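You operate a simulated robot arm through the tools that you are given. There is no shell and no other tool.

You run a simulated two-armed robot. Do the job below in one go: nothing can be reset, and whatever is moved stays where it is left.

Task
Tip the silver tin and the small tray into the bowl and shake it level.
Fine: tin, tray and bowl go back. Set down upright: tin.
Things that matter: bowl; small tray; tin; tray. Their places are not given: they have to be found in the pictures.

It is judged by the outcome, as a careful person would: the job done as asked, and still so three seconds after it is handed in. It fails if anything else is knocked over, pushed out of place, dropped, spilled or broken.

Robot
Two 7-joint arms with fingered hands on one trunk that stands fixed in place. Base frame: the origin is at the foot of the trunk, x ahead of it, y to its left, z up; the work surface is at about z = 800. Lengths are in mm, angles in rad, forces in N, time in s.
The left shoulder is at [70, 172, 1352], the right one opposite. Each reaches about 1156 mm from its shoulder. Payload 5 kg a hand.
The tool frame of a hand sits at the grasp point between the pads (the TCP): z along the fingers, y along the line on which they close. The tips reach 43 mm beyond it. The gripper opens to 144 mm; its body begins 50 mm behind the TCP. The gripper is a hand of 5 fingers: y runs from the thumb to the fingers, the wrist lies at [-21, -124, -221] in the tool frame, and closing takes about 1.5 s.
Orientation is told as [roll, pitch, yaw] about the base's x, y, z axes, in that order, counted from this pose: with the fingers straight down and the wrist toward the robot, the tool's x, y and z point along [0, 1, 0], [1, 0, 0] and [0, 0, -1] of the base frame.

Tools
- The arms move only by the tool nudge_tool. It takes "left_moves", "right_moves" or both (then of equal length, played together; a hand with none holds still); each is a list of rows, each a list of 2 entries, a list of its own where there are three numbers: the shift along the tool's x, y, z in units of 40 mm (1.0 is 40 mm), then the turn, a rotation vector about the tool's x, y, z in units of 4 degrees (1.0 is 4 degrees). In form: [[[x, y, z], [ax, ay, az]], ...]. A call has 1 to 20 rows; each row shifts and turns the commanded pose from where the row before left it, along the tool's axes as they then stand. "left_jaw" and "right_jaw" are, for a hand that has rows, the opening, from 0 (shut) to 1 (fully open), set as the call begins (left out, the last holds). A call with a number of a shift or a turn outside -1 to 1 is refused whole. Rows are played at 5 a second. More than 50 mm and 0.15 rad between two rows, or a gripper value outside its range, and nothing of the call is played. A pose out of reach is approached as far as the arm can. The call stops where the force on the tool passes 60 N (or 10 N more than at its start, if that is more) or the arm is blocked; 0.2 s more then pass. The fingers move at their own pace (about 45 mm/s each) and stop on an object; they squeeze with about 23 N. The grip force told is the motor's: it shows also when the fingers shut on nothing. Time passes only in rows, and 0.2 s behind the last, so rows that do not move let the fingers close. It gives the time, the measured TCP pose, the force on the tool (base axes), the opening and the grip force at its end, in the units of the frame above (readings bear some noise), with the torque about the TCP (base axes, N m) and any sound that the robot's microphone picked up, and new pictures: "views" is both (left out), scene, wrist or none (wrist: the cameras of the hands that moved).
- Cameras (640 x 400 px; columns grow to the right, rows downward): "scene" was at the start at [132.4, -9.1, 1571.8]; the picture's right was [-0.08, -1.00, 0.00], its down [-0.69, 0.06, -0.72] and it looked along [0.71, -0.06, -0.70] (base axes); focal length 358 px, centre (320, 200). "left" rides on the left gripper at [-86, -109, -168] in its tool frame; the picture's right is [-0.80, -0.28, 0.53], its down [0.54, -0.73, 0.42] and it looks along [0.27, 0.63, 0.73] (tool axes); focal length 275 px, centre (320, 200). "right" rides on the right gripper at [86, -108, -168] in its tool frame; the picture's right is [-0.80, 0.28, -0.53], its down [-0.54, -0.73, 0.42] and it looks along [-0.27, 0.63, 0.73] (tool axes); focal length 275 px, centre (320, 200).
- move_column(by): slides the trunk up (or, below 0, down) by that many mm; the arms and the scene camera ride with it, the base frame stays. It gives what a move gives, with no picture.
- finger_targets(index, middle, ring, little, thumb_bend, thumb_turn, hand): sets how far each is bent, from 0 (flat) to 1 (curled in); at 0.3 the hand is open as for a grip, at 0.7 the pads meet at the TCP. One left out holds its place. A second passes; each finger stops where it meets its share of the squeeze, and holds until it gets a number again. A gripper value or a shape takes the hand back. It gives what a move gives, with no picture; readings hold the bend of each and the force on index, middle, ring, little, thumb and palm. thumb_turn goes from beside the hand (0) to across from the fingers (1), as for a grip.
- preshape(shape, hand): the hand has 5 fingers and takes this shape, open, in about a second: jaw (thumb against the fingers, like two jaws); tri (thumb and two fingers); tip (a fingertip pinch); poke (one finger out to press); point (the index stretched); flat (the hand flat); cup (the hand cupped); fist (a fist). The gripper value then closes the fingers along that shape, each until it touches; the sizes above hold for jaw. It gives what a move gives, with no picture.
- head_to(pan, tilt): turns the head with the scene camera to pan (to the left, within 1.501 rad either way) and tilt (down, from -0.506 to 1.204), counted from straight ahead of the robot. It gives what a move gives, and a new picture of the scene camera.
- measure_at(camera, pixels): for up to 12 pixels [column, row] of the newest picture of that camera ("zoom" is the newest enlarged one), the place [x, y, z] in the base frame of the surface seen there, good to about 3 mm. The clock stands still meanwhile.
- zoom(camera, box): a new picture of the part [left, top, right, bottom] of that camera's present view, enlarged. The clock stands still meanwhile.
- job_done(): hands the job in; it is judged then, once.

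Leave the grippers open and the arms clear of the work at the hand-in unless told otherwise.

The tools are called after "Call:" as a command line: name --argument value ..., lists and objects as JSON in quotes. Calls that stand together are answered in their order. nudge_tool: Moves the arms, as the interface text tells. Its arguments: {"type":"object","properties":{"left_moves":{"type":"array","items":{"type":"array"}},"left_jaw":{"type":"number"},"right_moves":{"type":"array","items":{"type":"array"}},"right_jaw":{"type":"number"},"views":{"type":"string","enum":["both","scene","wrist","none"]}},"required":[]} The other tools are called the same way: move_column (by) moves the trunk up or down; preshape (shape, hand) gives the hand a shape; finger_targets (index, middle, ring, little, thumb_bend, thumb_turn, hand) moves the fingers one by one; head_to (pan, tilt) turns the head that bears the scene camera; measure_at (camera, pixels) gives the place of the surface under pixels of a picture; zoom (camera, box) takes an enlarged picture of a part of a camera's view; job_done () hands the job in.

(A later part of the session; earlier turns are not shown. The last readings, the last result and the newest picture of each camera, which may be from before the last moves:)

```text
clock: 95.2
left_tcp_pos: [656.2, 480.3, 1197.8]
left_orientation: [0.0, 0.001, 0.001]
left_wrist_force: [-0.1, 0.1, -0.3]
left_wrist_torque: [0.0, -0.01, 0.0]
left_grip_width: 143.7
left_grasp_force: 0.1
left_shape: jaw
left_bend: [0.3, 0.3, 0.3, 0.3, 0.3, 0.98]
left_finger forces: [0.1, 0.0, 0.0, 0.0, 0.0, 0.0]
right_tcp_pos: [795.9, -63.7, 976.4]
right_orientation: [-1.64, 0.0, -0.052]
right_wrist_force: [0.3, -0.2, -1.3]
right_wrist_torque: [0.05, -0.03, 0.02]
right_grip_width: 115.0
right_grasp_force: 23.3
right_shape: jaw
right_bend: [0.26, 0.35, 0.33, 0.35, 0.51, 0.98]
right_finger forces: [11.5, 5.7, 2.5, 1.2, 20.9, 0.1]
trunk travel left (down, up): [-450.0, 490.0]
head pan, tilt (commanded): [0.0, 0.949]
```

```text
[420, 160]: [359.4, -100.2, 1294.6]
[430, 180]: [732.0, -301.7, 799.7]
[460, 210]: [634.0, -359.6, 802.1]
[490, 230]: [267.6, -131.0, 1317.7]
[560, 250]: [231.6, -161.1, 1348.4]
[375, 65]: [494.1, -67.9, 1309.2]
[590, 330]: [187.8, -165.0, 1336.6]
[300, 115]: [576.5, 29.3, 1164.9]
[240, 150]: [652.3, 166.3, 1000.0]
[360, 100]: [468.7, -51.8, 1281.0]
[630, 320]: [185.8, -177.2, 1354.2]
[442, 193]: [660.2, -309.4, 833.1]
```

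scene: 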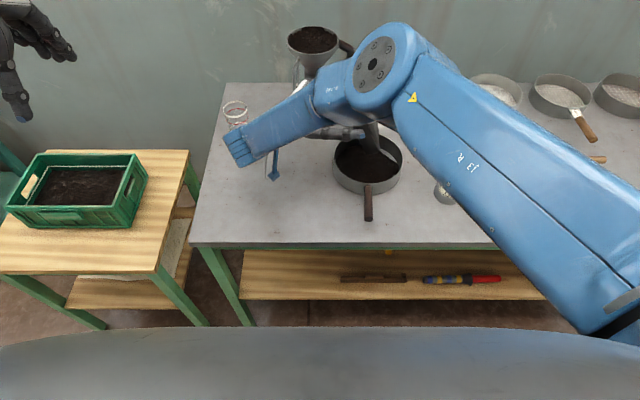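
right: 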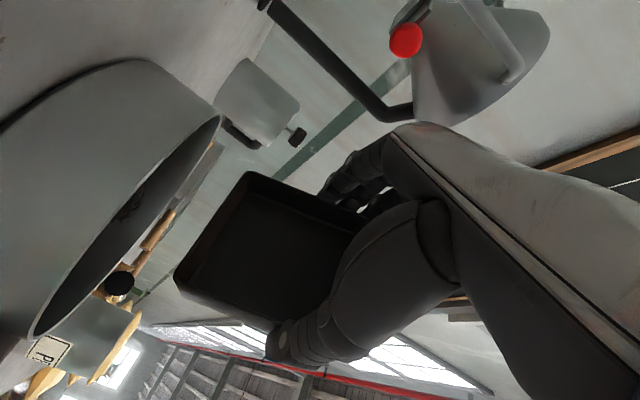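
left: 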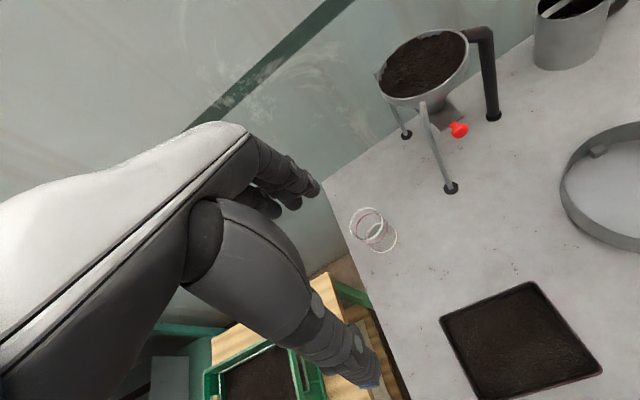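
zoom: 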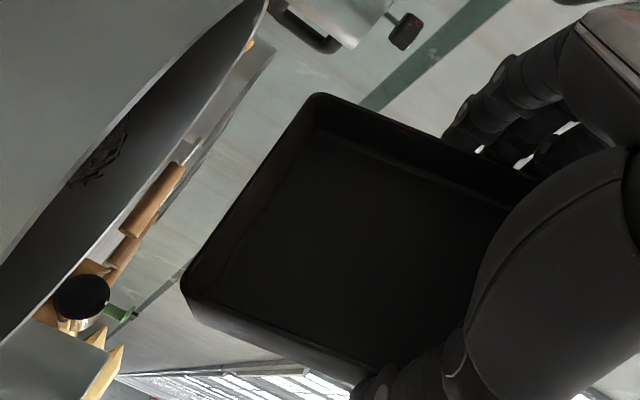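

The arm is high (z≈1300) and clear of everything. I give the tray two small shakes over the bowl, then roll it back while returning to y≈-178, x≈766.

Call:
nudge_tool --right_moves '[[[0, 0, 0], [0, 0.6, 0]], [[0, 0, 0], [0, -0.6, 0]], [[0, 0, 0], [0, 0.6, 0]], [[0, 0, 0], [0, -0.6, 0]], [[0, 0, 0], [0, 0, 0]]]' --views "none"

Call:
nudge_tool --right_moves '[[[-0.001, -0.033, 0.159], [0, 0.95, 0]], [[-0.012, -0.033, 0.158], [0, 0.95, 0]], [[-0.022, -0.033, 0.157], [0, 0.95, 0]], [[-0.033, -0.033, 0.155], [0, 0.95, 0]], [[-0.043, -0.033, 0.153], [0, 0.95, 0]], [[-0.053, -0.033, 0.149], [0, 0.95, 0]], [[-0.063, -0.033, 0.146], [0, 0.95, 0]], [[-0.072, -0.033, 0.141], [0, 0.95, 0]], [[-0.081, -0.033, 0.136], [0, 0.95, 0]], [[-0.09, -0.033, 0.13], [0, 0.95, 0]], [[-0.099, -0.033, 0.124], [0, 0.95, 0]], [[-0.107, -0.033, 0.117], [0, 0.95, 0]], [[-0.114, -0.033, 0.11], [0, 0.95, 0]], [[-0.121, -0.033, 0.102], [0, 0.95, 0]], [[-0.128, -0.033, 0.094], [0, 0.95, 0]], [[-0.134, -0.033, 0.085], [0, 0.95, 0]], [[-0.139, -0.033, 0.076], [0, 0.95, 0]], [[-0.144, -0.033, 0.067], [0, 0.95, 0]]]' --views "both"

Call:
zoom --camera "right" --box '[0, 100, 400, 360]'

```text
clock: 96.3
left_tcp_pos: [656.1, 480.0, 1197.3]
left_orientation: [0.0, 0.003, 0.001]
left_wrist_force: [0.5, 0.2, 0.3]
left_wrist_torque: [-0.02, 0.01, -0.02]
left_grip_width: 143.6
left_grasp_force: 0.2
left_shape: jaw
left_bend: [0.3, 0.3, 0.3, 0.3, 0.3, 0.98]
left_finger forces: [0.0, 0.0, 0.0, 0.0, 0.1, 0.0]
right_tcp_pos: [796.2, -63.2, 976.6]
right_orientation: [-1.641, 0.0, -0.048]
right_wrist_force: [-0.5, 0.1, -0.9]
right_wrist_torque: [0.07, 0.0, 0.0]
right_grip_width: 114.7
right_grasp_force: 22.5
right_shape: jaw
right_bend: [0.26, 0.35, 0.33, 0.35, 0.51, 0.98]
right_finger forces: [11.6, 5.6, 2.6, 1.3, 20.9, 0.1]
trunk travel left (down, up): [-450.0, 490.0]
head pan, tilt (commanded): [0.0, 0.949]
```

```text
clock: 100.2
left_tcp_pos: [655.2, 480.0, 1198.7]
left_orientation: [0.002, 0.0, 0.002]
left_wrist_force: [0.2, -0.9, 0.7]
left_wrist_torque: [0.04, 0.01, 0.02]
left_grip_width: 143.8
left_grasp_force: 0.1
left_shape: jaw
left_bend: [0.3, 0.3, 0.3, 0.3, 0.3, 0.98]
left_finger forces: [0.0, 0.0, 0.1, 0.0, 0.0, 0.0]
right_tcp_pos: [767.0, -177.5, 986.8]
right_orientation: [-0.445, 0.0, -0.05]
right_wrist_force: [0.1, 0.2, -0.4]
right_wrist_torque: [0.08, -0.03, 0.01]
right_grip_width: 114.4
right_grasp_force: 23.0
right_shape: jaw
right_bend: [0.26, 0.35, 0.33, 0.35, 0.51, 0.98]
right_finger forces: [11.3, 5.6, 2.5, 1.2, 20.9, 0.1]
trunk travel left (down, up): [-450.0, 490.0]
head pan, tilt (commanded): [0.0, 0.949]
```

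scene: 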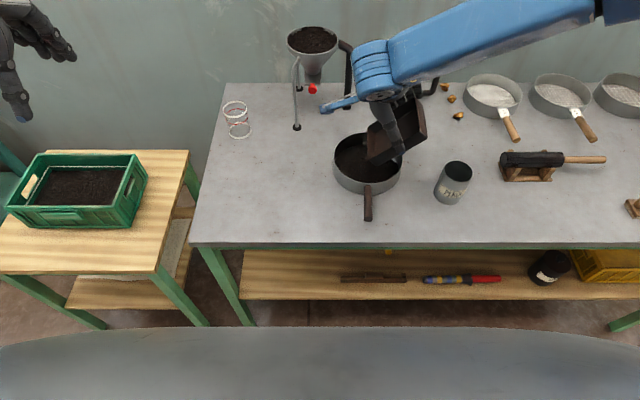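
right: 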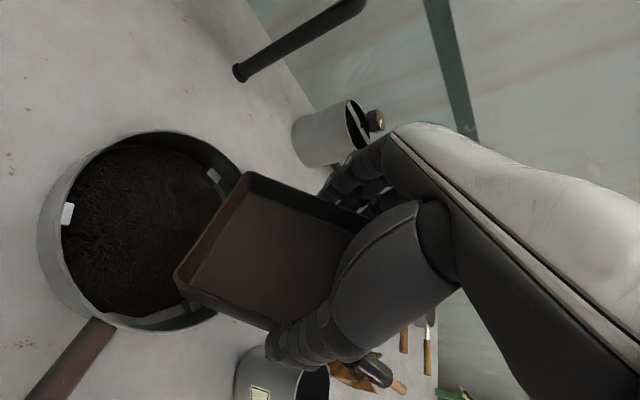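

```text
1.54 times, centred on (200, 230) of right
```

zoom: 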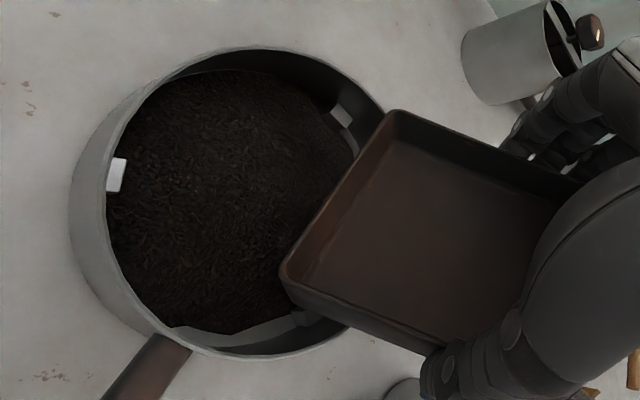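

The tray is empty and clean, and nothing has spilled. I roll it the last 45° back to level above the bowl.

Call:
nudge_tool --right_moves '[[[0, 0, 0], [0, 0.948, 0]], [[0, 0, 0], [0, 0.948, 0]], [[0, 0, 0], [0, 0.948, 0]], [[0, 0, 0], [0, 0.948, 0]], [[0, 0, 0], [0, 0.948, 0]], [[0, 0, 0], [0, 0.948, 0]], [[0, 0, 0], [0, 0.948, 0]], [[0, 0, 0], [0, 0.948, 0]], [[0, 0, 0], [0, 0.948, 0]], [[0, 0, 0], [0, 0.948, 0]], [[0, 0, 0], [0, 0.948, 0]], [[0, 0, 0], [0, 0.948, 0]], [[0, 0, 0], [0, 0, 0]]]' --views "scene"

Call:
zoom --camera "scene" --box '[290, 60, 490, 220]'

```text
clock: 103.0
left_tcp_pos: [656.0, 480.5, 1197.8]
left_orientation: [0.001, 0.003, 0.002]
left_wrist_force: [0.7, 0.3, -0.8]
left_wrist_torque: [0.02, -0.01, 0.0]
left_grip_width: 143.6
left_grasp_force: 0.0
left_shape: jaw
left_bend: [0.3, 0.3, 0.3, 0.3, 0.3, 0.98]
left_finger forces: [0.0, 0.0, 0.1, 0.1, 0.0, 0.1]
right_tcp_pos: [768.0, -176.7, 987.7]
right_orientation: [0.347, 0.0, -0.051]
right_wrist_force: [1.0, 0.1, -0.4]
right_wrist_torque: [-0.02, 0.02, 0.01]
right_grip_width: 114.6
right_grasp_force: 23.0
right_shape: jaw
right_bend: [0.26, 0.35, 0.33, 0.35, 0.51, 0.98]
right_finger forces: [11.4, 5.7, 2.7, 1.3, 20.7, 0.1]
trunk travel left (down, up): [-450.0, 490.0]
head pan, tilt (commanded): [0.0, 0.949]
```

scene: 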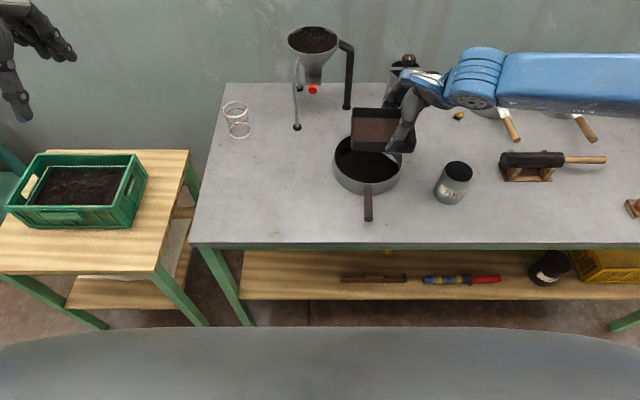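

```text
2.50 times, centred on (390, 140) of scene
```

zoom: 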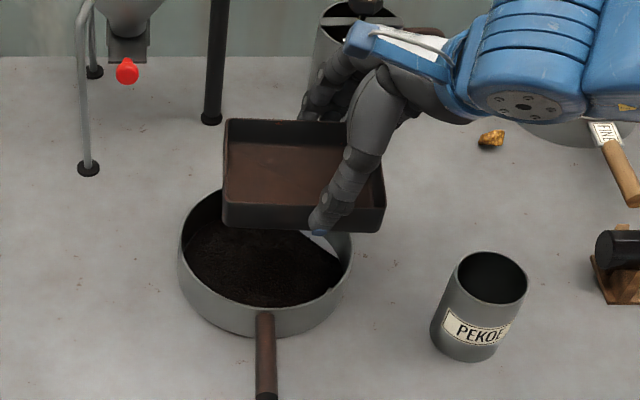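

The tray is level. I carry it back to its original place at (670,120) and lower it to about 27 mm above the table.

Call:
nudge_tool --right_moves '[[[0.489, -0.202, 0.178], [0, 0, 0]], [[0.489, -0.202, 0.178], [0, 0, 0]], [[0.489, -0.202, 0.178], [0, 0, 0]], [[0.489, -0.202, 0.178], [0, 0, 0]], [[0.489, -0.202, 0.178], [0, 0, 0]], [[0.489, -0.202, 0.178], [0, 0, 0]], [[0.489, -0.202, 0.178], [0, 0, 0]], [[0.489, -0.202, 0.178], [0, 0, 0]], [[0.489, -0.202, 0.178], [0, 0, 0]], [[0.489, -0.202, 0.178], [0, 0, 0]], [[0.489, -0.202, 0.178], [0, 0, 0]], [[0.489, -0.202, 0.178], [0, 0, 0]], [[0.489, -0.202, 0.178], [0, 0, 0]], [[0.489, -0.202, 0.178], [0, 0, 0]], [[-0.183, 0, 0.503], [0, 0, 0]], [[-0.183, 0, 0.503], [0, 0, 0]], [[-0.183, 0, 0.503], [0, 0, 0]], [[-0.183, 0, 0.503], [0, 0, 0]], [[-0.183, 0, 0.503], [0, 0, 0]], [[0, 0, 0], [0, 0, 0]]]' --views "both"

```text
clock: 107.2
left_tcp_pos: [655.8, 479.2, 1197.8]
left_orientation: [0.0, 0.001, 0.001]
left_wrist_force: [-0.1, -0.1, 0.3]
left_wrist_torque: [0.01, 0.01, 0.0]
left_grip_width: 143.6
left_grasp_force: 0.0
left_shape: jaw
left_bend: [0.3, 0.3, 0.3, 0.3, 0.3, 0.98]
left_finger forces: [0.0, 0.0, 0.1, 0.0, 0.0, 0.1]
right_tcp_pos: [667.0, 120.3, 878.4]
right_orientation: [0.347, -0.001, -0.049]
right_wrist_force: [0.6, 0.0, -1.1]
right_wrist_torque: [-0.02, -0.03, -0.02]
right_grip_width: 114.9
right_grasp_force: 23.1
right_shape: jaw
right_bend: [0.26, 0.35, 0.33, 0.35, 0.51, 0.98]
right_finger forces: [11.3, 5.6, 2.5, 1.3, 20.8, 0.0]
trunk travel left (down, up): [-450.0, 490.0]
head pan, tilt (commanded): [0.0, 0.949]
```

scene: 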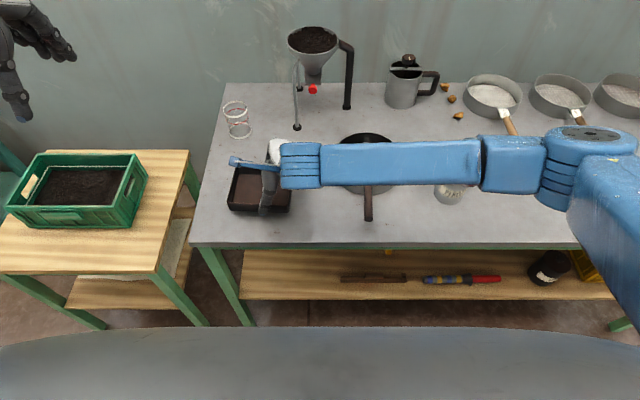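
right: 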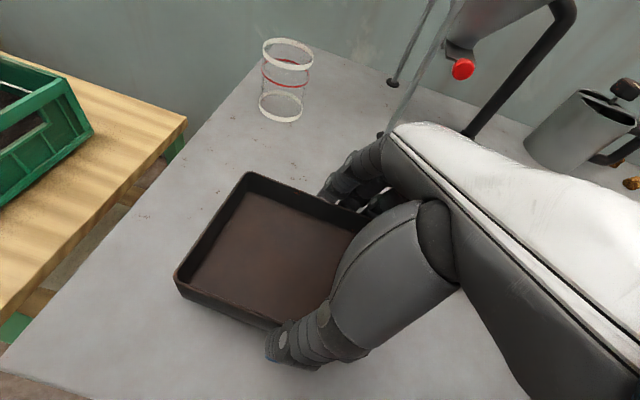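

I'm at (667,120,878). I correct x by +2.5 mm and lower gently until the table takes the tray.

Call:
nudge_tool --right_moves '[[[-0.095, 0.031, 0.245], [0, 0, 0]], [[-0.095, 0.031, 0.245], [0, 0, 0]], [[0, 0, 0], [0, 0, 0]]]' --views "none"

Call:
nudge_tool --right_moves '[[[-0.017, 0, 0.047], [0, 0, 0]], [[-0.0086, 0, 0.0235], [0, 0, 0]], [[0, 0, 0], [0, 0, 0]]]' --views "none"

```text
clock: 108.0
left_tcp_pos: [656.6, 479.8, 1197.3]
left_orientation: [-0.001, -0.001, 0.002]
left_wrist_force: [-0.6, 0.3, 0.4]
left_wrist_torque: [-0.01, -0.02, 0.01]
left_grip_width: 143.9
left_grasp_force: 0.0
left_shape: jaw
left_bend: [0.3, 0.3, 0.3, 0.3, 0.3, 0.98]
left_finger forces: [0.1, 0.0, 0.1, 0.0, 0.0, 0.1]
right_tcp_pos: [671.1, 119.5, 857.5]
right_orientation: [0.348, 0.001, -0.051]
right_wrist_force: [-0.1, -0.1, -1.2]
right_wrist_torque: [0.01, -0.03, 0.02]
right_grip_width: 114.3
right_grasp_force: 22.6
right_shape: jaw
right_bend: [0.26, 0.35, 0.33, 0.35, 0.51, 0.98]
right_finger forces: [11.3, 5.6, 2.6, 1.3, 20.7, 0.0]
trunk travel left (down, up): [-450.0, 490.0]
head pan, tilt (commanded): [0.0, 0.949]
```

```text
clock: 108.8
left_tcp_pos: [655.2, 479.7, 1197.3]
left_orientation: [-0.001, 0.002, 0.0]
left_wrist_force: [-0.1, -0.3, -0.6]
left_wrist_torque: [0.0, -0.03, 0.01]
left_grip_width: 143.8
left_grasp_force: 0.0
left_shape: jaw
left_bend: [0.3, 0.3, 0.3, 0.3, 0.3, 0.98]
left_finger forces: [0.0, 0.0, 0.1, 0.0, 0.0, 0.0]
right_tcp_pos: [671.4, 120.8, 855.2]
right_orientation: [0.348, -0.001, -0.053]
right_wrist_force: [-0.2, 0.4, -0.8]
right_wrist_torque: [-0.02, -0.05, 0.02]
right_grip_width: 114.5
right_grasp_force: 23.0
right_shape: jaw
right_bend: [0.26, 0.35, 0.33, 0.35, 0.51, 0.98]
right_finger forces: [11.3, 5.7, 2.7, 1.3, 20.8, 0.1]
trunk travel left (down, up): [-450.0, 490.0]
head pan, tilt (commanded): [0.0, 0.949]
```

The tray isn't on the table yet, at z≈855. I continue in 1 mm steps.

Call:
nudge_tool --right_moves '[[[-0.0086, -0.01, 0.0235], [0, 0, 0]], [[0, 0, 0], [0, 0, 0]]]' --views "none"

Call:
nudge_tool --right_moves '[[[-0.0086, -0.01, 0.0235], [0, 0, 0]], [[0, 0, 0], [0, 0, 0]]]' --views "wrist"

```text
clock: 109.3
left_tcp_pos: [656.2, 480.1, 1197.5]
left_orientation: [0.0, 0.0, 0.0]
left_wrist_force: [0.1, 0.5, -1.0]
left_wrist_torque: [-0.01, -0.02, 0.0]
left_grip_width: 143.6
left_grasp_force: 0.1
left_shape: jaw
left_bend: [0.3, 0.3, 0.3, 0.3, 0.3, 0.98]
left_finger forces: [0.0, 0.0, 0.1, 0.0, 0.1, 0.0]
right_tcp_pos: [670.7, 119.8, 854.9]
right_orientation: [0.347, -0.002, -0.052]
right_wrist_force: [0.5, 0.8, -1.3]
right_wrist_torque: [-0.02, -0.02, -0.03]
right_grip_width: 114.3
right_grasp_force: 22.8
right_shape: jaw
right_bend: [0.26, 0.35, 0.33, 0.35, 0.51, 0.98]
right_finger forces: [11.3, 5.7, 2.7, 1.2, 20.7, 0.0]
trunk travel left (down, up): [-450.0, 490.0]
head pan, tilt (commanded): [0.0, 0.949]
```

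```text
clock: 110.0
left_tcp_pos: [655.6, 480.8, 1197.9]
left_orientation: [0.0, 0.0, 0.002]
left_wrist_force: [0.2, 0.1, -0.6]
left_wrist_torque: [-0.03, -0.02, 0.0]
left_grip_width: 143.8
left_grasp_force: 0.0
left_shape: jaw
left_bend: [0.3, 0.3, 0.3, 0.3, 0.3, 0.98]
left_finger forces: [0.1, 0.1, 0.0, 0.1, 0.0, 0.0]
right_tcp_pos: [670.9, 119.0, 854.6]
right_orientation: [0.347, -0.002, -0.053]
right_wrist_force: [-0.8, 0.7, -0.8]
right_wrist_torque: [-0.03, 0.02, 0.02]
right_grip_width: 114.4
right_grasp_force: 23.3
right_shape: jaw
right_bend: [0.26, 0.35, 0.33, 0.35, 0.51, 0.98]
right_finger forces: [11.3, 5.8, 2.6, 1.3, 20.8, 0.0]
trunk travel left (down, up): [-450.0, 490.0]
head pan, tilt (commanded): [0.0, 0.949]
```

right: 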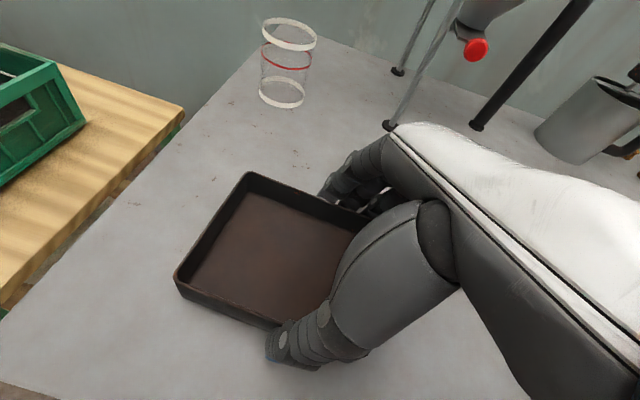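

Still no contact. I go on in 1 mm steps.

Call:
nudge_tool --right_moves '[[[-0.0086, -0.005, 0.0235], [0, 0, 0]], [[0, 0, 0], [0, 0, 0]]]' --views "none"

Call:
nudge_tool --right_moves '[[[-0.0086, 0, 0.0235], [0, 0, 0]], [[0, 0, 0], [0, 0, 0]]]' --views "none"

```text
clock: 110.5
left_tcp_pos: [656.7, 480.4, 1196.1]
left_orientation: [0.0, -0.001, 0.002]
left_wrist_force: [-0.1, -0.2, -0.9]
left_wrist_torque: [0.02, 0.0, -0.01]
left_grip_width: 143.6
left_grasp_force: 0.1
left_shape: jaw
left_bend: [0.3, 0.3, 0.3, 0.3, 0.3, 0.98]
left_finger forces: [0.0, 0.0, 0.0, 0.1, 0.1, 0.0]
right_tcp_pos: [671.4, 120.3, 854.0]
right_orientation: [0.348, -0.001, -0.051]
right_wrist_force: [0.1, 0.0, 1.3]
right_wrist_torque: [-0.03, -0.17, 0.01]
right_grip_width: 114.4
right_grasp_force: 23.3
right_shape: jaw
right_bend: [0.26, 0.35, 0.33, 0.35, 0.51, 0.98]
right_finger forces: [11.4, 5.9, 2.7, 1.2, 20.8, 0.1]
trunk travel left (down, up): [-450.0, 490.0]
head pan, tilt (commanded): [0.0, 0.949]
```

```text
clock: 111.2
left_tcp_pos: [655.4, 480.3, 1198.4]
left_orientation: [0.001, 0.001, 0.003]
left_wrist_force: [-0.3, -0.6, -0.1]
left_wrist_torque: [0.03, 0.03, -0.01]
left_grip_width: 144.0
left_grasp_force: 0.1
left_shape: jaw
left_bend: [0.3, 0.3, 0.3, 0.3, 0.3, 0.98]
left_finger forces: [0.0, 0.0, 0.0, 0.0, 0.1, 0.0]
right_tcp_pos: [670.7, 120.0, 853.0]
right_orientation: [0.347, -0.002, -0.052]
right_wrist_force: [0.8, -0.5, 6.1]
right_wrist_torque: [-0.09, -0.34, -0.02]
right_grip_width: 114.3
right_grasp_force: 23.0
right_shape: jaw
right_bend: [0.26, 0.35, 0.33, 0.35, 0.51, 0.98]
right_finger forces: [11.6, 6.2, 3.0, 1.4, 20.9, 0.0]
trunk travel left (down, up): [-450.0, 490.0]
head pan, tilt (commanded): [0.0, 0.949]
```

The force went up to +6 N, so the tray rests on the table. I open the hand, holding still.

Call:
nudge_tool --right_moves '[[[0, 0, 0], [0, 0, 0]], [[0, 0, 0], [0, 0, 0]], [[0, 0, 0], [0, 0, 0]], [[0, 0, 0], [0, 0, 0]], [[0, 0, 0], [0, 0, 0]], [[0, 0, 0], [0, 0, 0]]]' --right_jaw 1 --views "both"

Call:
zoom --camera "right" --box '[160, 150, 440, 400]'

```text
clock: 112.5
left_tcp_pos: [654.6, 480.8, 1197.8]
left_orientation: [-0.001, 0.0, 0.001]
left_wrist_force: [0.6, 0.9, 0.4]
left_wrist_torque: [-0.01, -0.01, 0.01]
left_grip_width: 143.7
left_grasp_force: 0.1
left_shape: jaw
left_bend: [0.3, 0.3, 0.3, 0.3, 0.3, 0.98]
left_finger forces: [0.0, 0.0, 0.0, 0.0, 0.0, 0.1]
right_tcp_pos: [670.3, 119.4, 851.6]
right_orientation: [0.348, 0.001, -0.052]
right_wrist_force: [0.4, -0.2, -0.7]
right_wrist_torque: [-0.02, 0.03, 0.01]
right_grip_width: 143.7
right_grasp_force: 0.0
right_shape: jaw
right_bend: [0.3, 0.3, 0.3, 0.3, 0.3, 0.98]
right_finger forces: [0.1, 0.0, 0.0, 0.0, 0.0, 0.0]
trunk travel left (down, up): [-450.0, 490.0]
head pan, tilt (commanded): [0.0, 0.949]
```

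scene: 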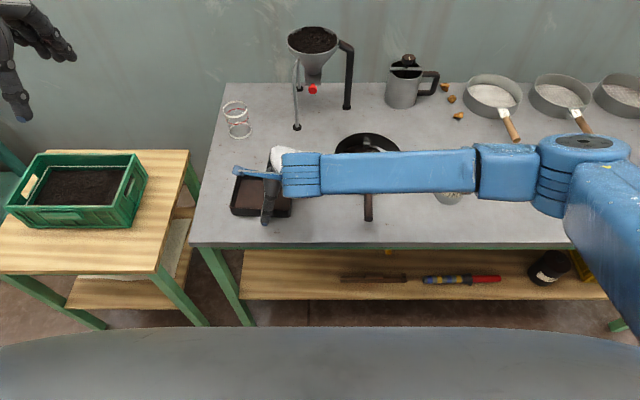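
right: 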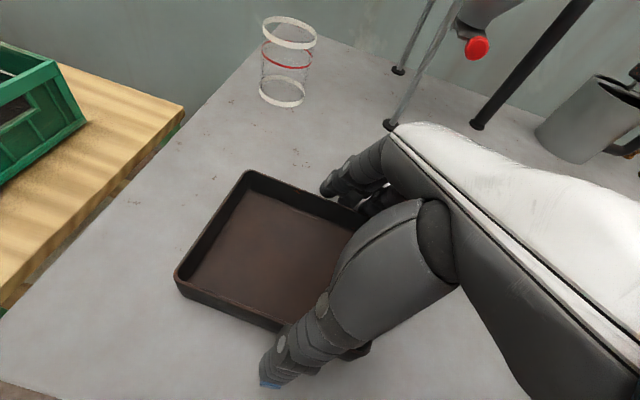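

```text
1.60 times, centred on (300, 275) of right
```

zoom: 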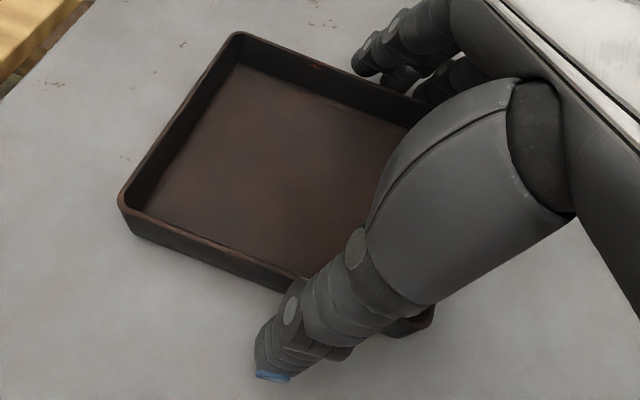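

The tray is down and the hand is open around it. I lift straight up out of it, then check the tray's place.

Call:
nudge_tool --right_moves '[[[0.13, 0, -0.35], [0, 0, 0]], [[0.2565, 0, -0.705], [0, 0, 0]], [[0.2565, 0, -0.705], [0, 0, 0]], [[0.2565, 0, -0.705], [0, 0, 0]], [[0.2565, 0, -0.705], [0, 0, 0]], [[0.2565, 0, -0.705], [0, 0, 0]], [[0, 0, 0], [0, -1, 0]], [[0, 0, 0], [0, -1, 0]], [[0, 0, 0], [0, -1, 0]], [[0, 0, 0], [0, -1, 0]], [[0, 0, 0], [0, -1, 0]], [[0, 0, 0], [0, 0, -0.75]]]' --views "both"

```text
clock: 115.2
left_tcp_pos: [655.6, 479.9, 1198.2]
left_orientation: [0.0, 0.0, 0.002]
left_wrist_force: [-0.1, -0.4, 0.6]
left_wrist_torque: [0.02, -0.01, 0.0]
left_grip_width: 143.6
left_grasp_force: 0.1
left_shape: jaw
left_bend: [0.3, 0.3, 0.3, 0.3, 0.3, 0.98]
left_finger forces: [0.0, 0.0, 0.0, 0.1, 0.0, 0.1]
right_tcp_pos: [671.5, 119.9, 1018.0]
right_orientation: [-0.002, 0.0, 0.002]
right_wrist_force: [0.4, -1.3, 0.3]
right_wrist_torque: [-0.01, -0.03, 0.02]
right_grip_width: 143.8
right_grasp_force: 0.0
right_shape: jaw
right_bend: [0.3, 0.3, 0.3, 0.3, 0.3, 0.98]
right_finger forces: [0.0, 0.1, 0.0, 0.0, 0.0, 0.0]
trunk travel left (down, up): [-450.0, 490.0]
head pan, tilt (commanded): [0.0, 0.949]
```

scene: 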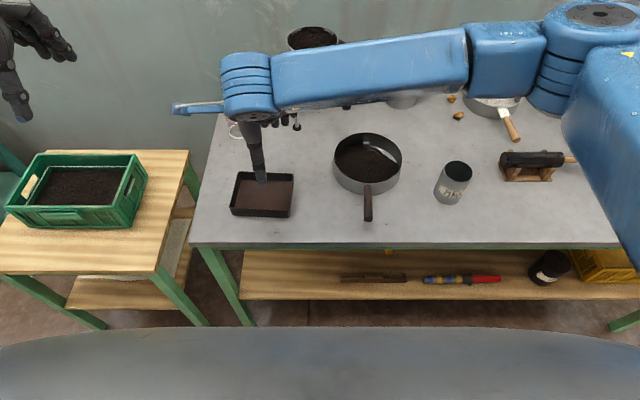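
right: 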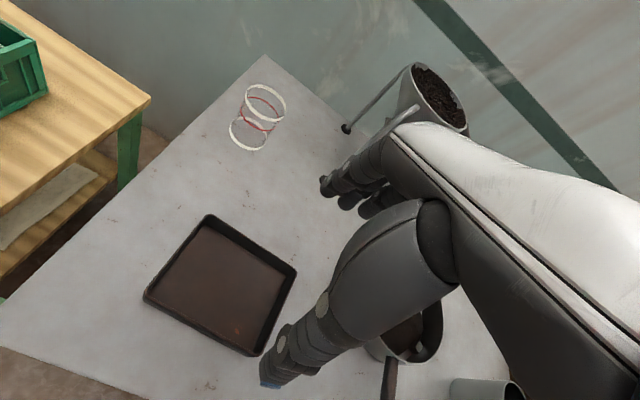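

The tray is back in place and the right hand is clear above it. I'll check the tray corners and look into the bowl.

Call:
zoom --camera "scene" --box '[220, 160, 310, 225]'

Call:
measure_at --camera "zoom" --pixels '[[152, 72], [495, 95], [465, 312], [108, 293], [300, 250], [480, 200], [300, 303]]'

Call:
zoom --camera "scene" --box '[320, 120, 420, 230]'

Call:
measure_at --camera "zoom" --pixels '[[310, 47], [188, 140], [438, 155], [240, 215], [390, 215], [314, 368], [250, 120], [250, 170], [300, 140], [300, 190], [350, 150], [380, 180]]'

```text
6.15 times, centred on (265, 192) of scene
```

zoom: 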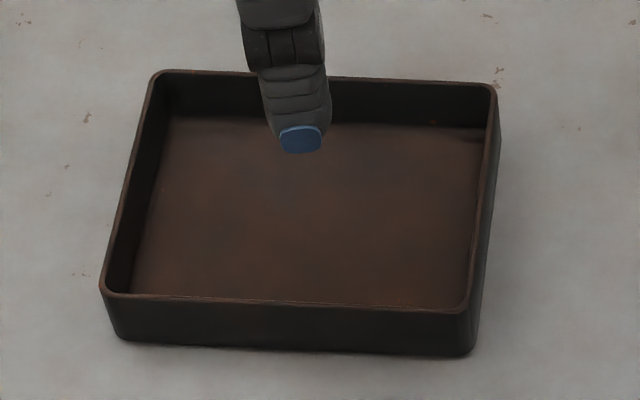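

```text
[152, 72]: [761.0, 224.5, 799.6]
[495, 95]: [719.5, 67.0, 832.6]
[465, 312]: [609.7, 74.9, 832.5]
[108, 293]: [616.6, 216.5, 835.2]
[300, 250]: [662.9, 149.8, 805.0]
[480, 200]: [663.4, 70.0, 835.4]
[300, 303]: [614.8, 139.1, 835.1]
```

```text
3.64 times, centred on (370, 175) of scene
```

zoom: 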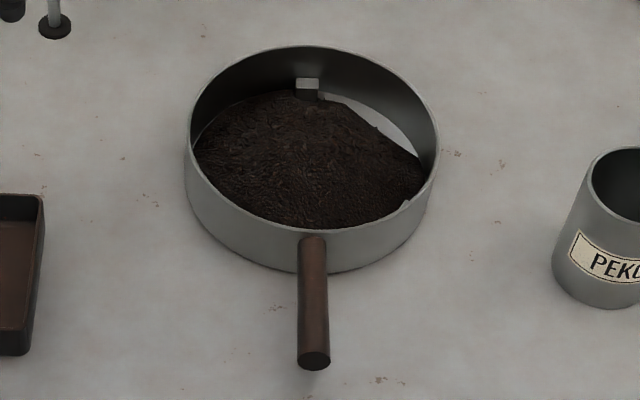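

```text
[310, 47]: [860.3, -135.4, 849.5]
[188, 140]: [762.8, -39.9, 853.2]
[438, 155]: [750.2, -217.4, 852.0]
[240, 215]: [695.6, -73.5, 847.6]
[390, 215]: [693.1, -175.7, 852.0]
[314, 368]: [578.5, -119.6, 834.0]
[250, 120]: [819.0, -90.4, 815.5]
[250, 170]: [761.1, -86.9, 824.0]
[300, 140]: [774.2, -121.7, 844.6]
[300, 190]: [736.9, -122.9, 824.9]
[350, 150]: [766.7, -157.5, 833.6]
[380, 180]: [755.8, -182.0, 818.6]
```

The tray stands where it was, within 1–3 mm, and the bowl hasn't moved. The leaf is heaped: its peak is z≈845 near (774,-122) and the right-rear floor is bare at 803. So it needs levelling by shaking with the handle.

I'll bring the right hand above the handle (TCP (622,-119,1018)) and turn it so thumb and fingers straddle the handle.

Call:
nudge_tool --right_moves '[[[-0.854, -0.175, 0], [0, 0, 0]], [[-0.854, -0.175, 0], [0, 0, 0]], [[-0.854, -0.175, 0], [0, 0, 0]], [[-0.854, -0.175, 0], [0, 0, 0]], [[-0.854, -0.175, 0], [0, 0, 0]], [[-0.854, -0.175, 0], [0, 0, 0]], [[-0.854, -0.175, 0], [0, 0, 0]], [[0, 0, 0], [0, 0, 0.98]], [[0, 0, 0], [0, 0, 0.98]], [[0, 0, 0], [0, 0, 0.98]], [[0, 0, 0], [0, 0, 0.98]], [[0, 0, 0], [0, 0, 0.98]], [[0, 0, 0], [0, 0, 0.98]], [[0, 0, 0], [0, 0, 0.98]], [[0, 0, 0], [0, 0, 0.98]], [[0, 0, 0], [0, 0, 0.98]], [[0, 0, 0], [0, 0, 0.98]], [[0, 0, 0], [0, 0, 0.98]], [[0, 0, 0], [0, 0, 0.98]]]' --views "scene"

Call:
nudge_tool --right_moves '[[[0, 0, 0], [0, 0, 0.98]], [[0, 0, 0], [0, 0, 0.98]], [[0, 0, 0], [0, 0, 0.98]], [[0, 0, 0], [0, 0, 0.98]], [[0, 0, 0], [0, 0, 0.98]], [[0, 0, 0], [0, 0, 0.98]], [[0, 0, 0], [0, 0, 0.98]], [[0, 0, 0], [0, 0, 0.98]], [[0, 0, 0], [0, 0, 0.98]], [[0, 0, 0], [0, 0, 0.98]], [[0, 0, 0], [0, 0, 0.98]], [[0, 0, 0], [0, 0, 0.98]]]' --views "both"

```text
clock: 119.2
left_tcp_pos: [656.2, 480.4, 1197.1]
left_orientation: [-0.001, 0.001, 0.0]
left_wrist_force: [0.3, 0.6, -0.8]
left_wrist_torque: [-0.04, -0.01, 0.01]
left_grip_width: 143.6
left_grasp_force: 0.0
left_shape: jaw
left_bend: [0.3, 0.3, 0.3, 0.3, 0.3, 0.98]
left_finger forces: [0.0, 0.0, 0.0, 0.0, 0.0, 0.1]
right_tcp_pos: [620.5, -118.7, 1017.2]
right_orientation: [-0.002, -0.002, -0.82]
right_wrist_force: [-0.4, -0.1, 0.5]
right_wrist_torque: [0.0, 0.01, 0.0]
right_grip_width: 143.6
right_grasp_force: 0.1
right_shape: jaw
right_bend: [0.3, 0.3, 0.3, 0.3, 0.3, 0.98]
right_finger forces: [0.0, 0.0, 0.0, 0.1, 0.0, 0.1]
trunk travel left (down, up): [-450.0, 490.0]
head pan, tilt (commanded): [0.0, 0.949]
```

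scene: 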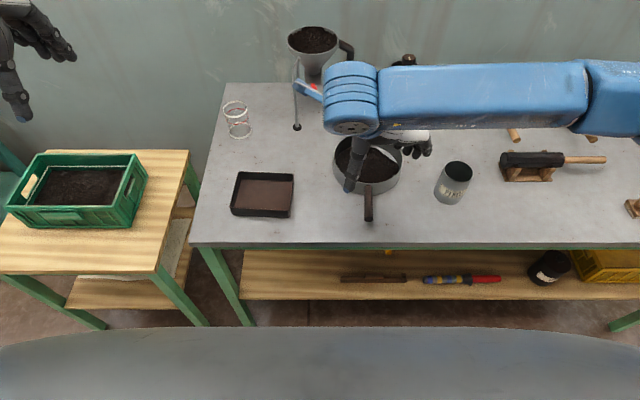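

```text
clock: 121.8
left_tcp_pos: [656.7, 480.5, 1198.3]
left_orientation: [-0.001, 0.001, 0.002]
left_wrist_force: [0.0, -0.2, 0.8]
left_wrist_torque: [-0.02, -0.02, 0.07]
left_grip_width: 143.5
left_grasp_force: 0.0
left_shape: jaw
left_bend: [0.3, 0.3, 0.3, 0.3, 0.3, 0.98]
left_finger forces: [0.1, 0.1, 0.1, 0.0, 0.0, 0.0]
right_tcp_pos: [621.7, -119.3, 1017.1]
right_orientation: [0.0, -0.003, -1.642]
right_wrist_force: [0.0, 0.7, 0.1]
right_wrist_torque: [0.0, 0.02, -0.01]
right_grip_width: 143.8
right_grasp_force: 0.1
right_shape: jaw
right_bend: [0.3, 0.3, 0.3, 0.3, 0.3, 0.98]
right_finger forces: [0.0, 0.1, 0.1, 0.0, 0.0, 0.0]
trunk travel left (down, up): [-450.0, 490.0]
head pan, tilt (commanded): [0.0, 0.949]
```

scene: 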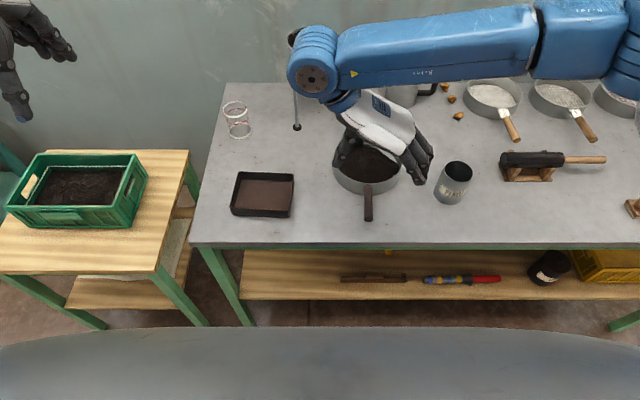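
right: 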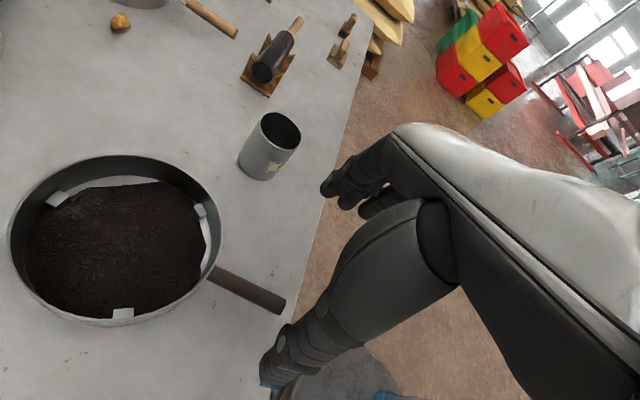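

The hand is turned to -94°, aligned with the handle. I descend to about z=905 above the handle and look.

Call:
nudge_tool --right_moves '[[[0.1, 0.006, 0.7], [0, 0, 0]], [[0.1, 0.006, 0.7], [0, 0, 0]], [[0.1, 0.006, 0.7], [0, 0, 0]], [[0.1, 0.006, 0.7], [0, 0, 0]], [[0, 0, 0], [0, 0, 0]]]' --views "both"

Call:
zoom --camera "scene" --box '[310, 110, 480, 240]'

```text
clock: 123.0
left_tcp_pos: [655.6, 479.5, 1199.2]
left_orientation: [-0.001, 0.001, 0.002]
left_wrist_force: [0.1, -0.8, -0.4]
left_wrist_torque: [-0.01, -0.01, 0.0]
left_grip_width: 143.3
left_grasp_force: 0.0
left_shape: jaw
left_bend: [0.3, 0.3, 0.3, 0.3, 0.3, 0.98]
left_finger forces: [0.0, 0.0, 0.0, 0.0, 0.0, 0.1]
right_tcp_pos: [637.1, -121.8, 905.6]
right_orientation: [-0.001, -0.002, -1.642]
right_wrist_force: [-1.1, -0.1, -0.8]
right_wrist_torque: [0.0, -0.01, -0.01]
right_grip_width: 143.8
right_grasp_force: 0.0
right_shape: jaw
right_bend: [0.3, 0.3, 0.3, 0.3, 0.3, 0.98]
right_finger forces: [0.0, 0.0, 0.0, 0.0, 0.1, 0.1]
trunk travel left (down, up): [-450.0, 490.0]
head pan, tilt (commanded): [0.0, 0.949]
```

scene: 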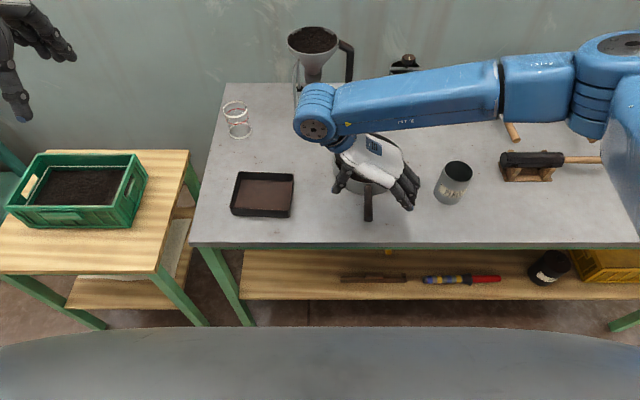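
right: 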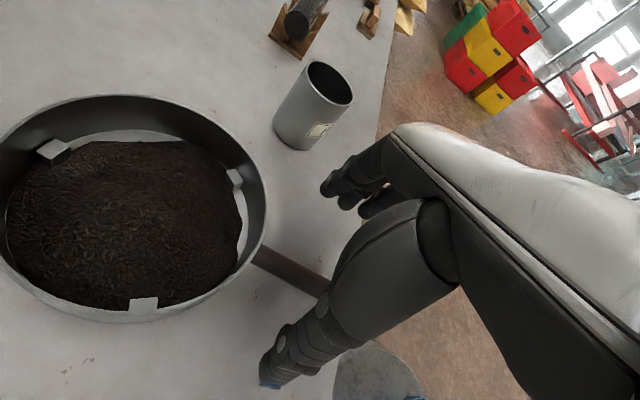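

```text
3.08 times, centred on (395, 175) of scene
```

zoom: 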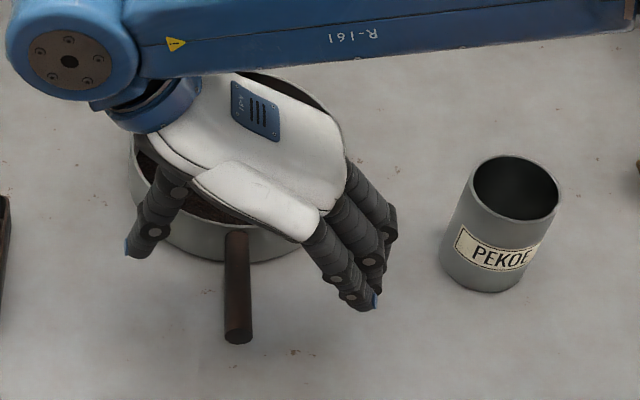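

Thumb on the left and fingers on the right straddle the handle, with the tin well clear. I descend the last 55 mm.

Call:
nudge_tool --right_moves '[[[0, 0, 0.46], [0, 0, 0]], [[0, 0, 0.46], [0, 0, 0]], [[0, 0, 0.4], [0, 0, 0]], [[0, 0, 0], [0, 0, 0]]]' --views "both"

Call:
zoom --camera "scene" --box '[310, 110, 480, 240]'

```text
clock: 124.0
left_tcp_pos: [655.5, 479.1, 1198.1]
left_orientation: [0.0, 0.001, 0.001]
left_wrist_force: [1.0, 0.2, 0.5]
left_wrist_torque: [0.03, -0.03, 0.02]
left_grip_width: 143.8
left_grasp_force: 0.0
left_shape: jaw
left_bend: [0.3, 0.3, 0.3, 0.3, 0.3, 0.98]
left_finger forces: [0.1, 0.0, 0.0, 0.0, 0.0, 0.1]
right_tcp_pos: [637.5, -120.9, 852.6]
right_orientation: [0.0, -0.001, -1.643]
right_wrist_force: [0.1, -0.6, -0.5]
right_wrist_torque: [0.03, 0.03, 0.04]
right_grip_width: 143.5
right_grasp_force: 0.0
right_shape: jaw
right_bend: [0.3, 0.3, 0.3, 0.3, 0.3, 0.98]
right_finger forces: [0.0, 0.0, 0.0, 0.0, 0.0, 0.0]
trunk travel left (down, up): [-450.0, 490.0]
head pan, tilt (commanded): [0.0, 0.949]
```

scene: 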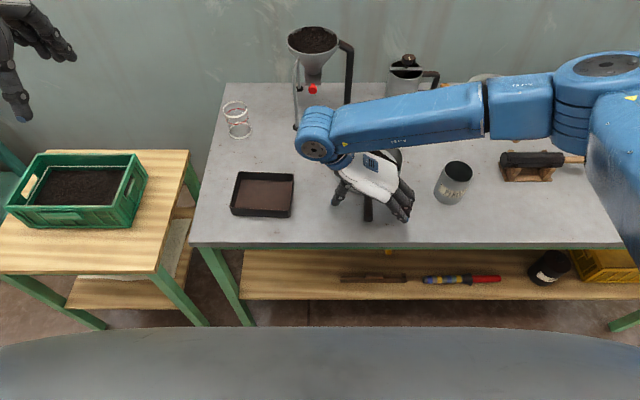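
right: 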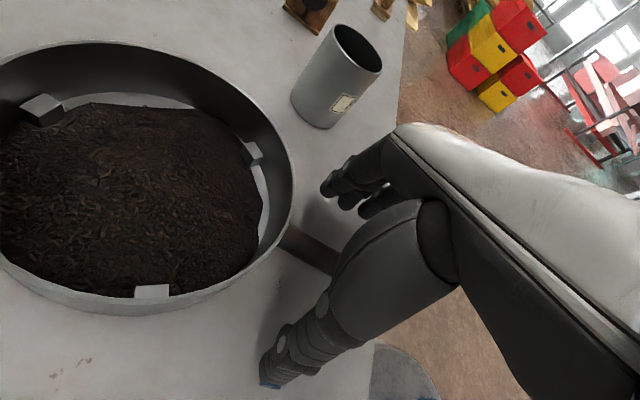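

```text
3.08 times, centred on (395, 175) of scene
```

zoom: 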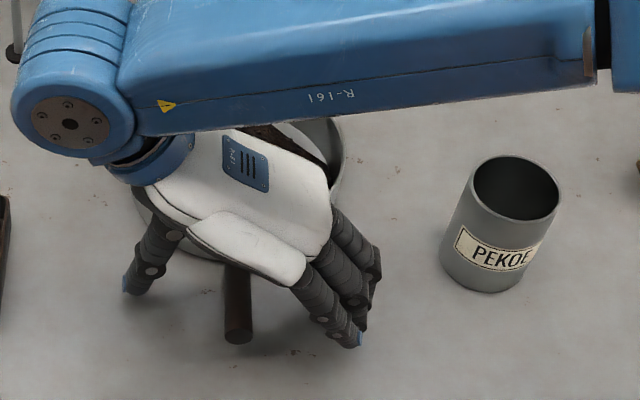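

No contact, at z≈852. Now I close on the handle.

Call:
nudge_tool --right_moves '[[[0, 0, 0], [0, 0, 0]], [[0, 0, 0], [0, 0, 0]], [[0, 0, 0], [0, 0, 0]], [[0, 0, 0], [0, 0, 0]], [[0, 0, 0], [0, 0, 0]], [[0, 0, 0], [0, 0, 0]], [[0, 0, 0], [0, 0, 0]], [[0, 0, 0], [0, 0, 0]], [[0, 0, 0], [0, 0, 0]], [[0, 0, 0], [0, 0, 0]]]' --right_jaw 0 --views "both"

Call:
zoom --camera "scene" --box '[310, 110, 480, 240]'

```text
clock: 126.2
left_tcp_pos: [655.9, 481.8, 1197.1]
left_orientation: [0.001, 0.001, 0.001]
left_wrist_force: [0.3, 0.0, 0.6]
left_wrist_torque: [-0.01, -0.02, 0.03]
left_grip_width: 143.7
left_grasp_force: 0.0
left_shape: jaw
left_bend: [0.3, 0.3, 0.3, 0.3, 0.3, 0.98]
left_finger forces: [0.0, 0.1, 0.0, 0.0, 0.1, 0.0]
right_tcp_pos: [638.9, -121.2, 852.3]
right_orientation: [0.0, -0.001, -1.64]
right_wrist_force: [-0.5, 0.2, 0.6]
right_wrist_torque: [-0.01, 0.04, 0.11]
right_grip_width: 5.7
right_grasp_force: 22.9
right_shape: jaw
right_bend: [0.71, 0.7, 0.7, 0.67, 0.75, 1.0]
right_finger forces: [9.1, 2.2, 1.5, 1.7, 17.0, 0.1]
trunk travel left (down, up): [-450.0, 490.0]
head pan, tilt (commanded): [0.0, 0.949]
```

scene: 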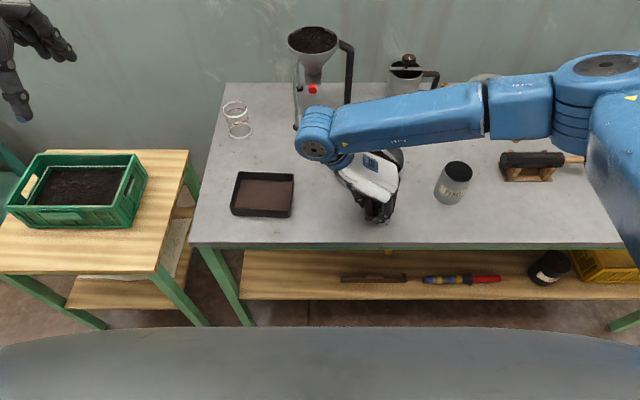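
right: 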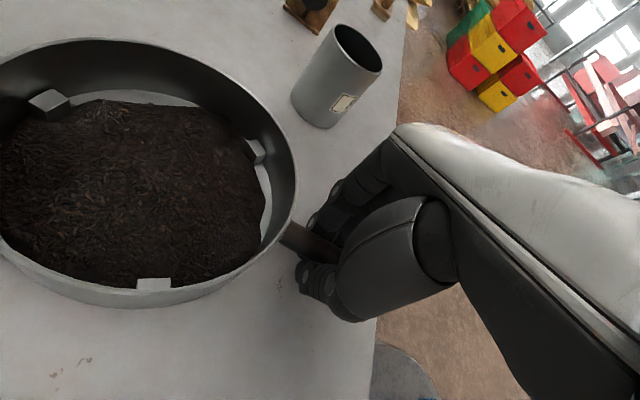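

```text
3.08 times, centred on (395, 175) of scene
```

zoom: 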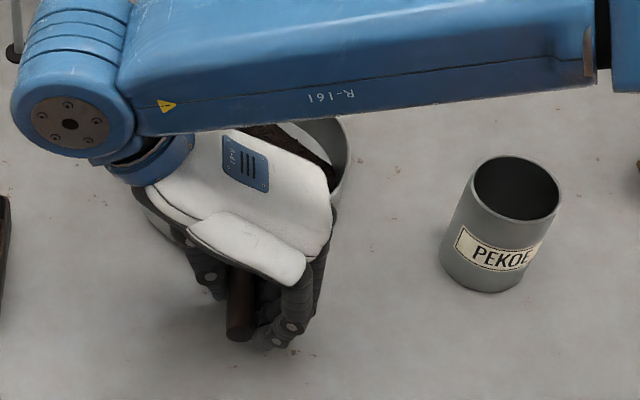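

The handle is caged, with fingers curled under it, thumb 17 N and index 9 N. I start with a gentle shake along the handle (±8 mm), the bowl sliding on the table, ending where it began.

Call:
nudge_tool --right_moves '[[[0.2, 0, 0], [0, 0, 0]], [[-0.4, 0, 0], [0, 0, 0]], [[0.4, 0, 0], [0, 0, 0]], [[-0.4, 0, 0], [0, 0, 0]], [[0.4, 0, 0], [0, 0, 0]], [[-0.4, 0, 0], [0, 0, 0]], [[0.4, 0, 0], [0, 0, 0]], [[-0.4, 0, 0], [0, 0, 0]], [[0.2, 0, 0], [0, 0, 0]], [[0, 0, 0], [0, 0, 0]]]' --views "both"

Call:
zoom --camera "right" --box '[0, 20, 330, 330]'

Call:
measure_at --camera "right" --pixels '[[100, 120], [180, 120], [60, 160], [130, 170], [200, 170], [245, 200], [40, 220], [120, 230], [200, 230], [150, 105], [262, 200], [120, 200]]'

```text
clock: 128.3
left_tcp_pos: [656.2, 480.4, 1196.9]
left_orientation: [0.0, 0.002, 0.001]
left_wrist_force: [0.1, 0.7, 0.1]
left_wrist_torque: [0.0, 0.02, -0.02]
left_grip_width: 143.8
left_grasp_force: 0.1
left_shape: jaw
left_bend: [0.3, 0.3, 0.3, 0.3, 0.3, 0.98]
left_finger forces: [0.0, 0.0, 0.0, 0.0, 0.0, 0.1]
right_tcp_pos: [636.8, -120.2, 852.6]
right_orientation: [0.0, -0.001, -1.64]
right_wrist_force: [0.3, 0.2, -0.7]
right_wrist_torque: [-0.01, -0.03, 0.03]
right_grip_width: 6.2
right_grasp_force: 22.5
right_shape: jaw
right_bend: [0.71, 0.7, 0.7, 0.68, 0.76, 1.0]
right_finger forces: [10.4, 1.6, 1.4, 0.9, 14.6, 0.0]
trunk travel left (down, up): [-450.0, 490.0]
head pan, tilt (commanded): [0.0, 0.949]
```

scene: 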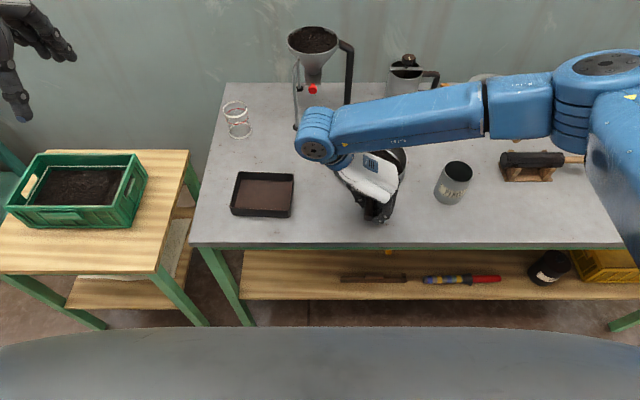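
right: 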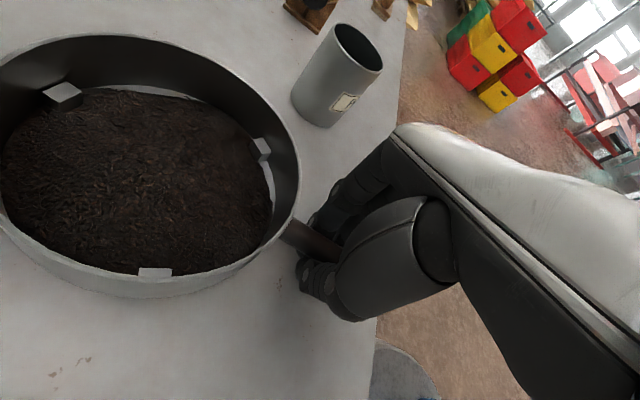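

```text
1.29 times, centred on (165, 175) of right
```

zoom: 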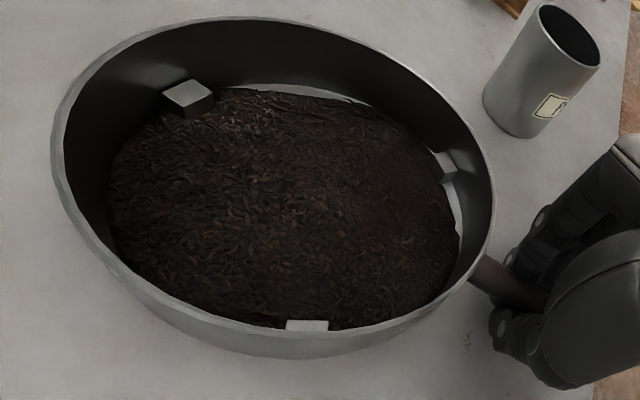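

```text
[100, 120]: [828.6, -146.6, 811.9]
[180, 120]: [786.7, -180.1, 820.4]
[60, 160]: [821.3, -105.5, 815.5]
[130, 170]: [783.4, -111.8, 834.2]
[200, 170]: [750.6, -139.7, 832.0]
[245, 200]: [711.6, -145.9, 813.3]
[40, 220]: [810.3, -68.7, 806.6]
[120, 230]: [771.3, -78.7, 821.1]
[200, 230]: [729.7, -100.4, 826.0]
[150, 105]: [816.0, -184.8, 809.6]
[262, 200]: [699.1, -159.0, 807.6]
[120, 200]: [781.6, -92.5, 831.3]
```

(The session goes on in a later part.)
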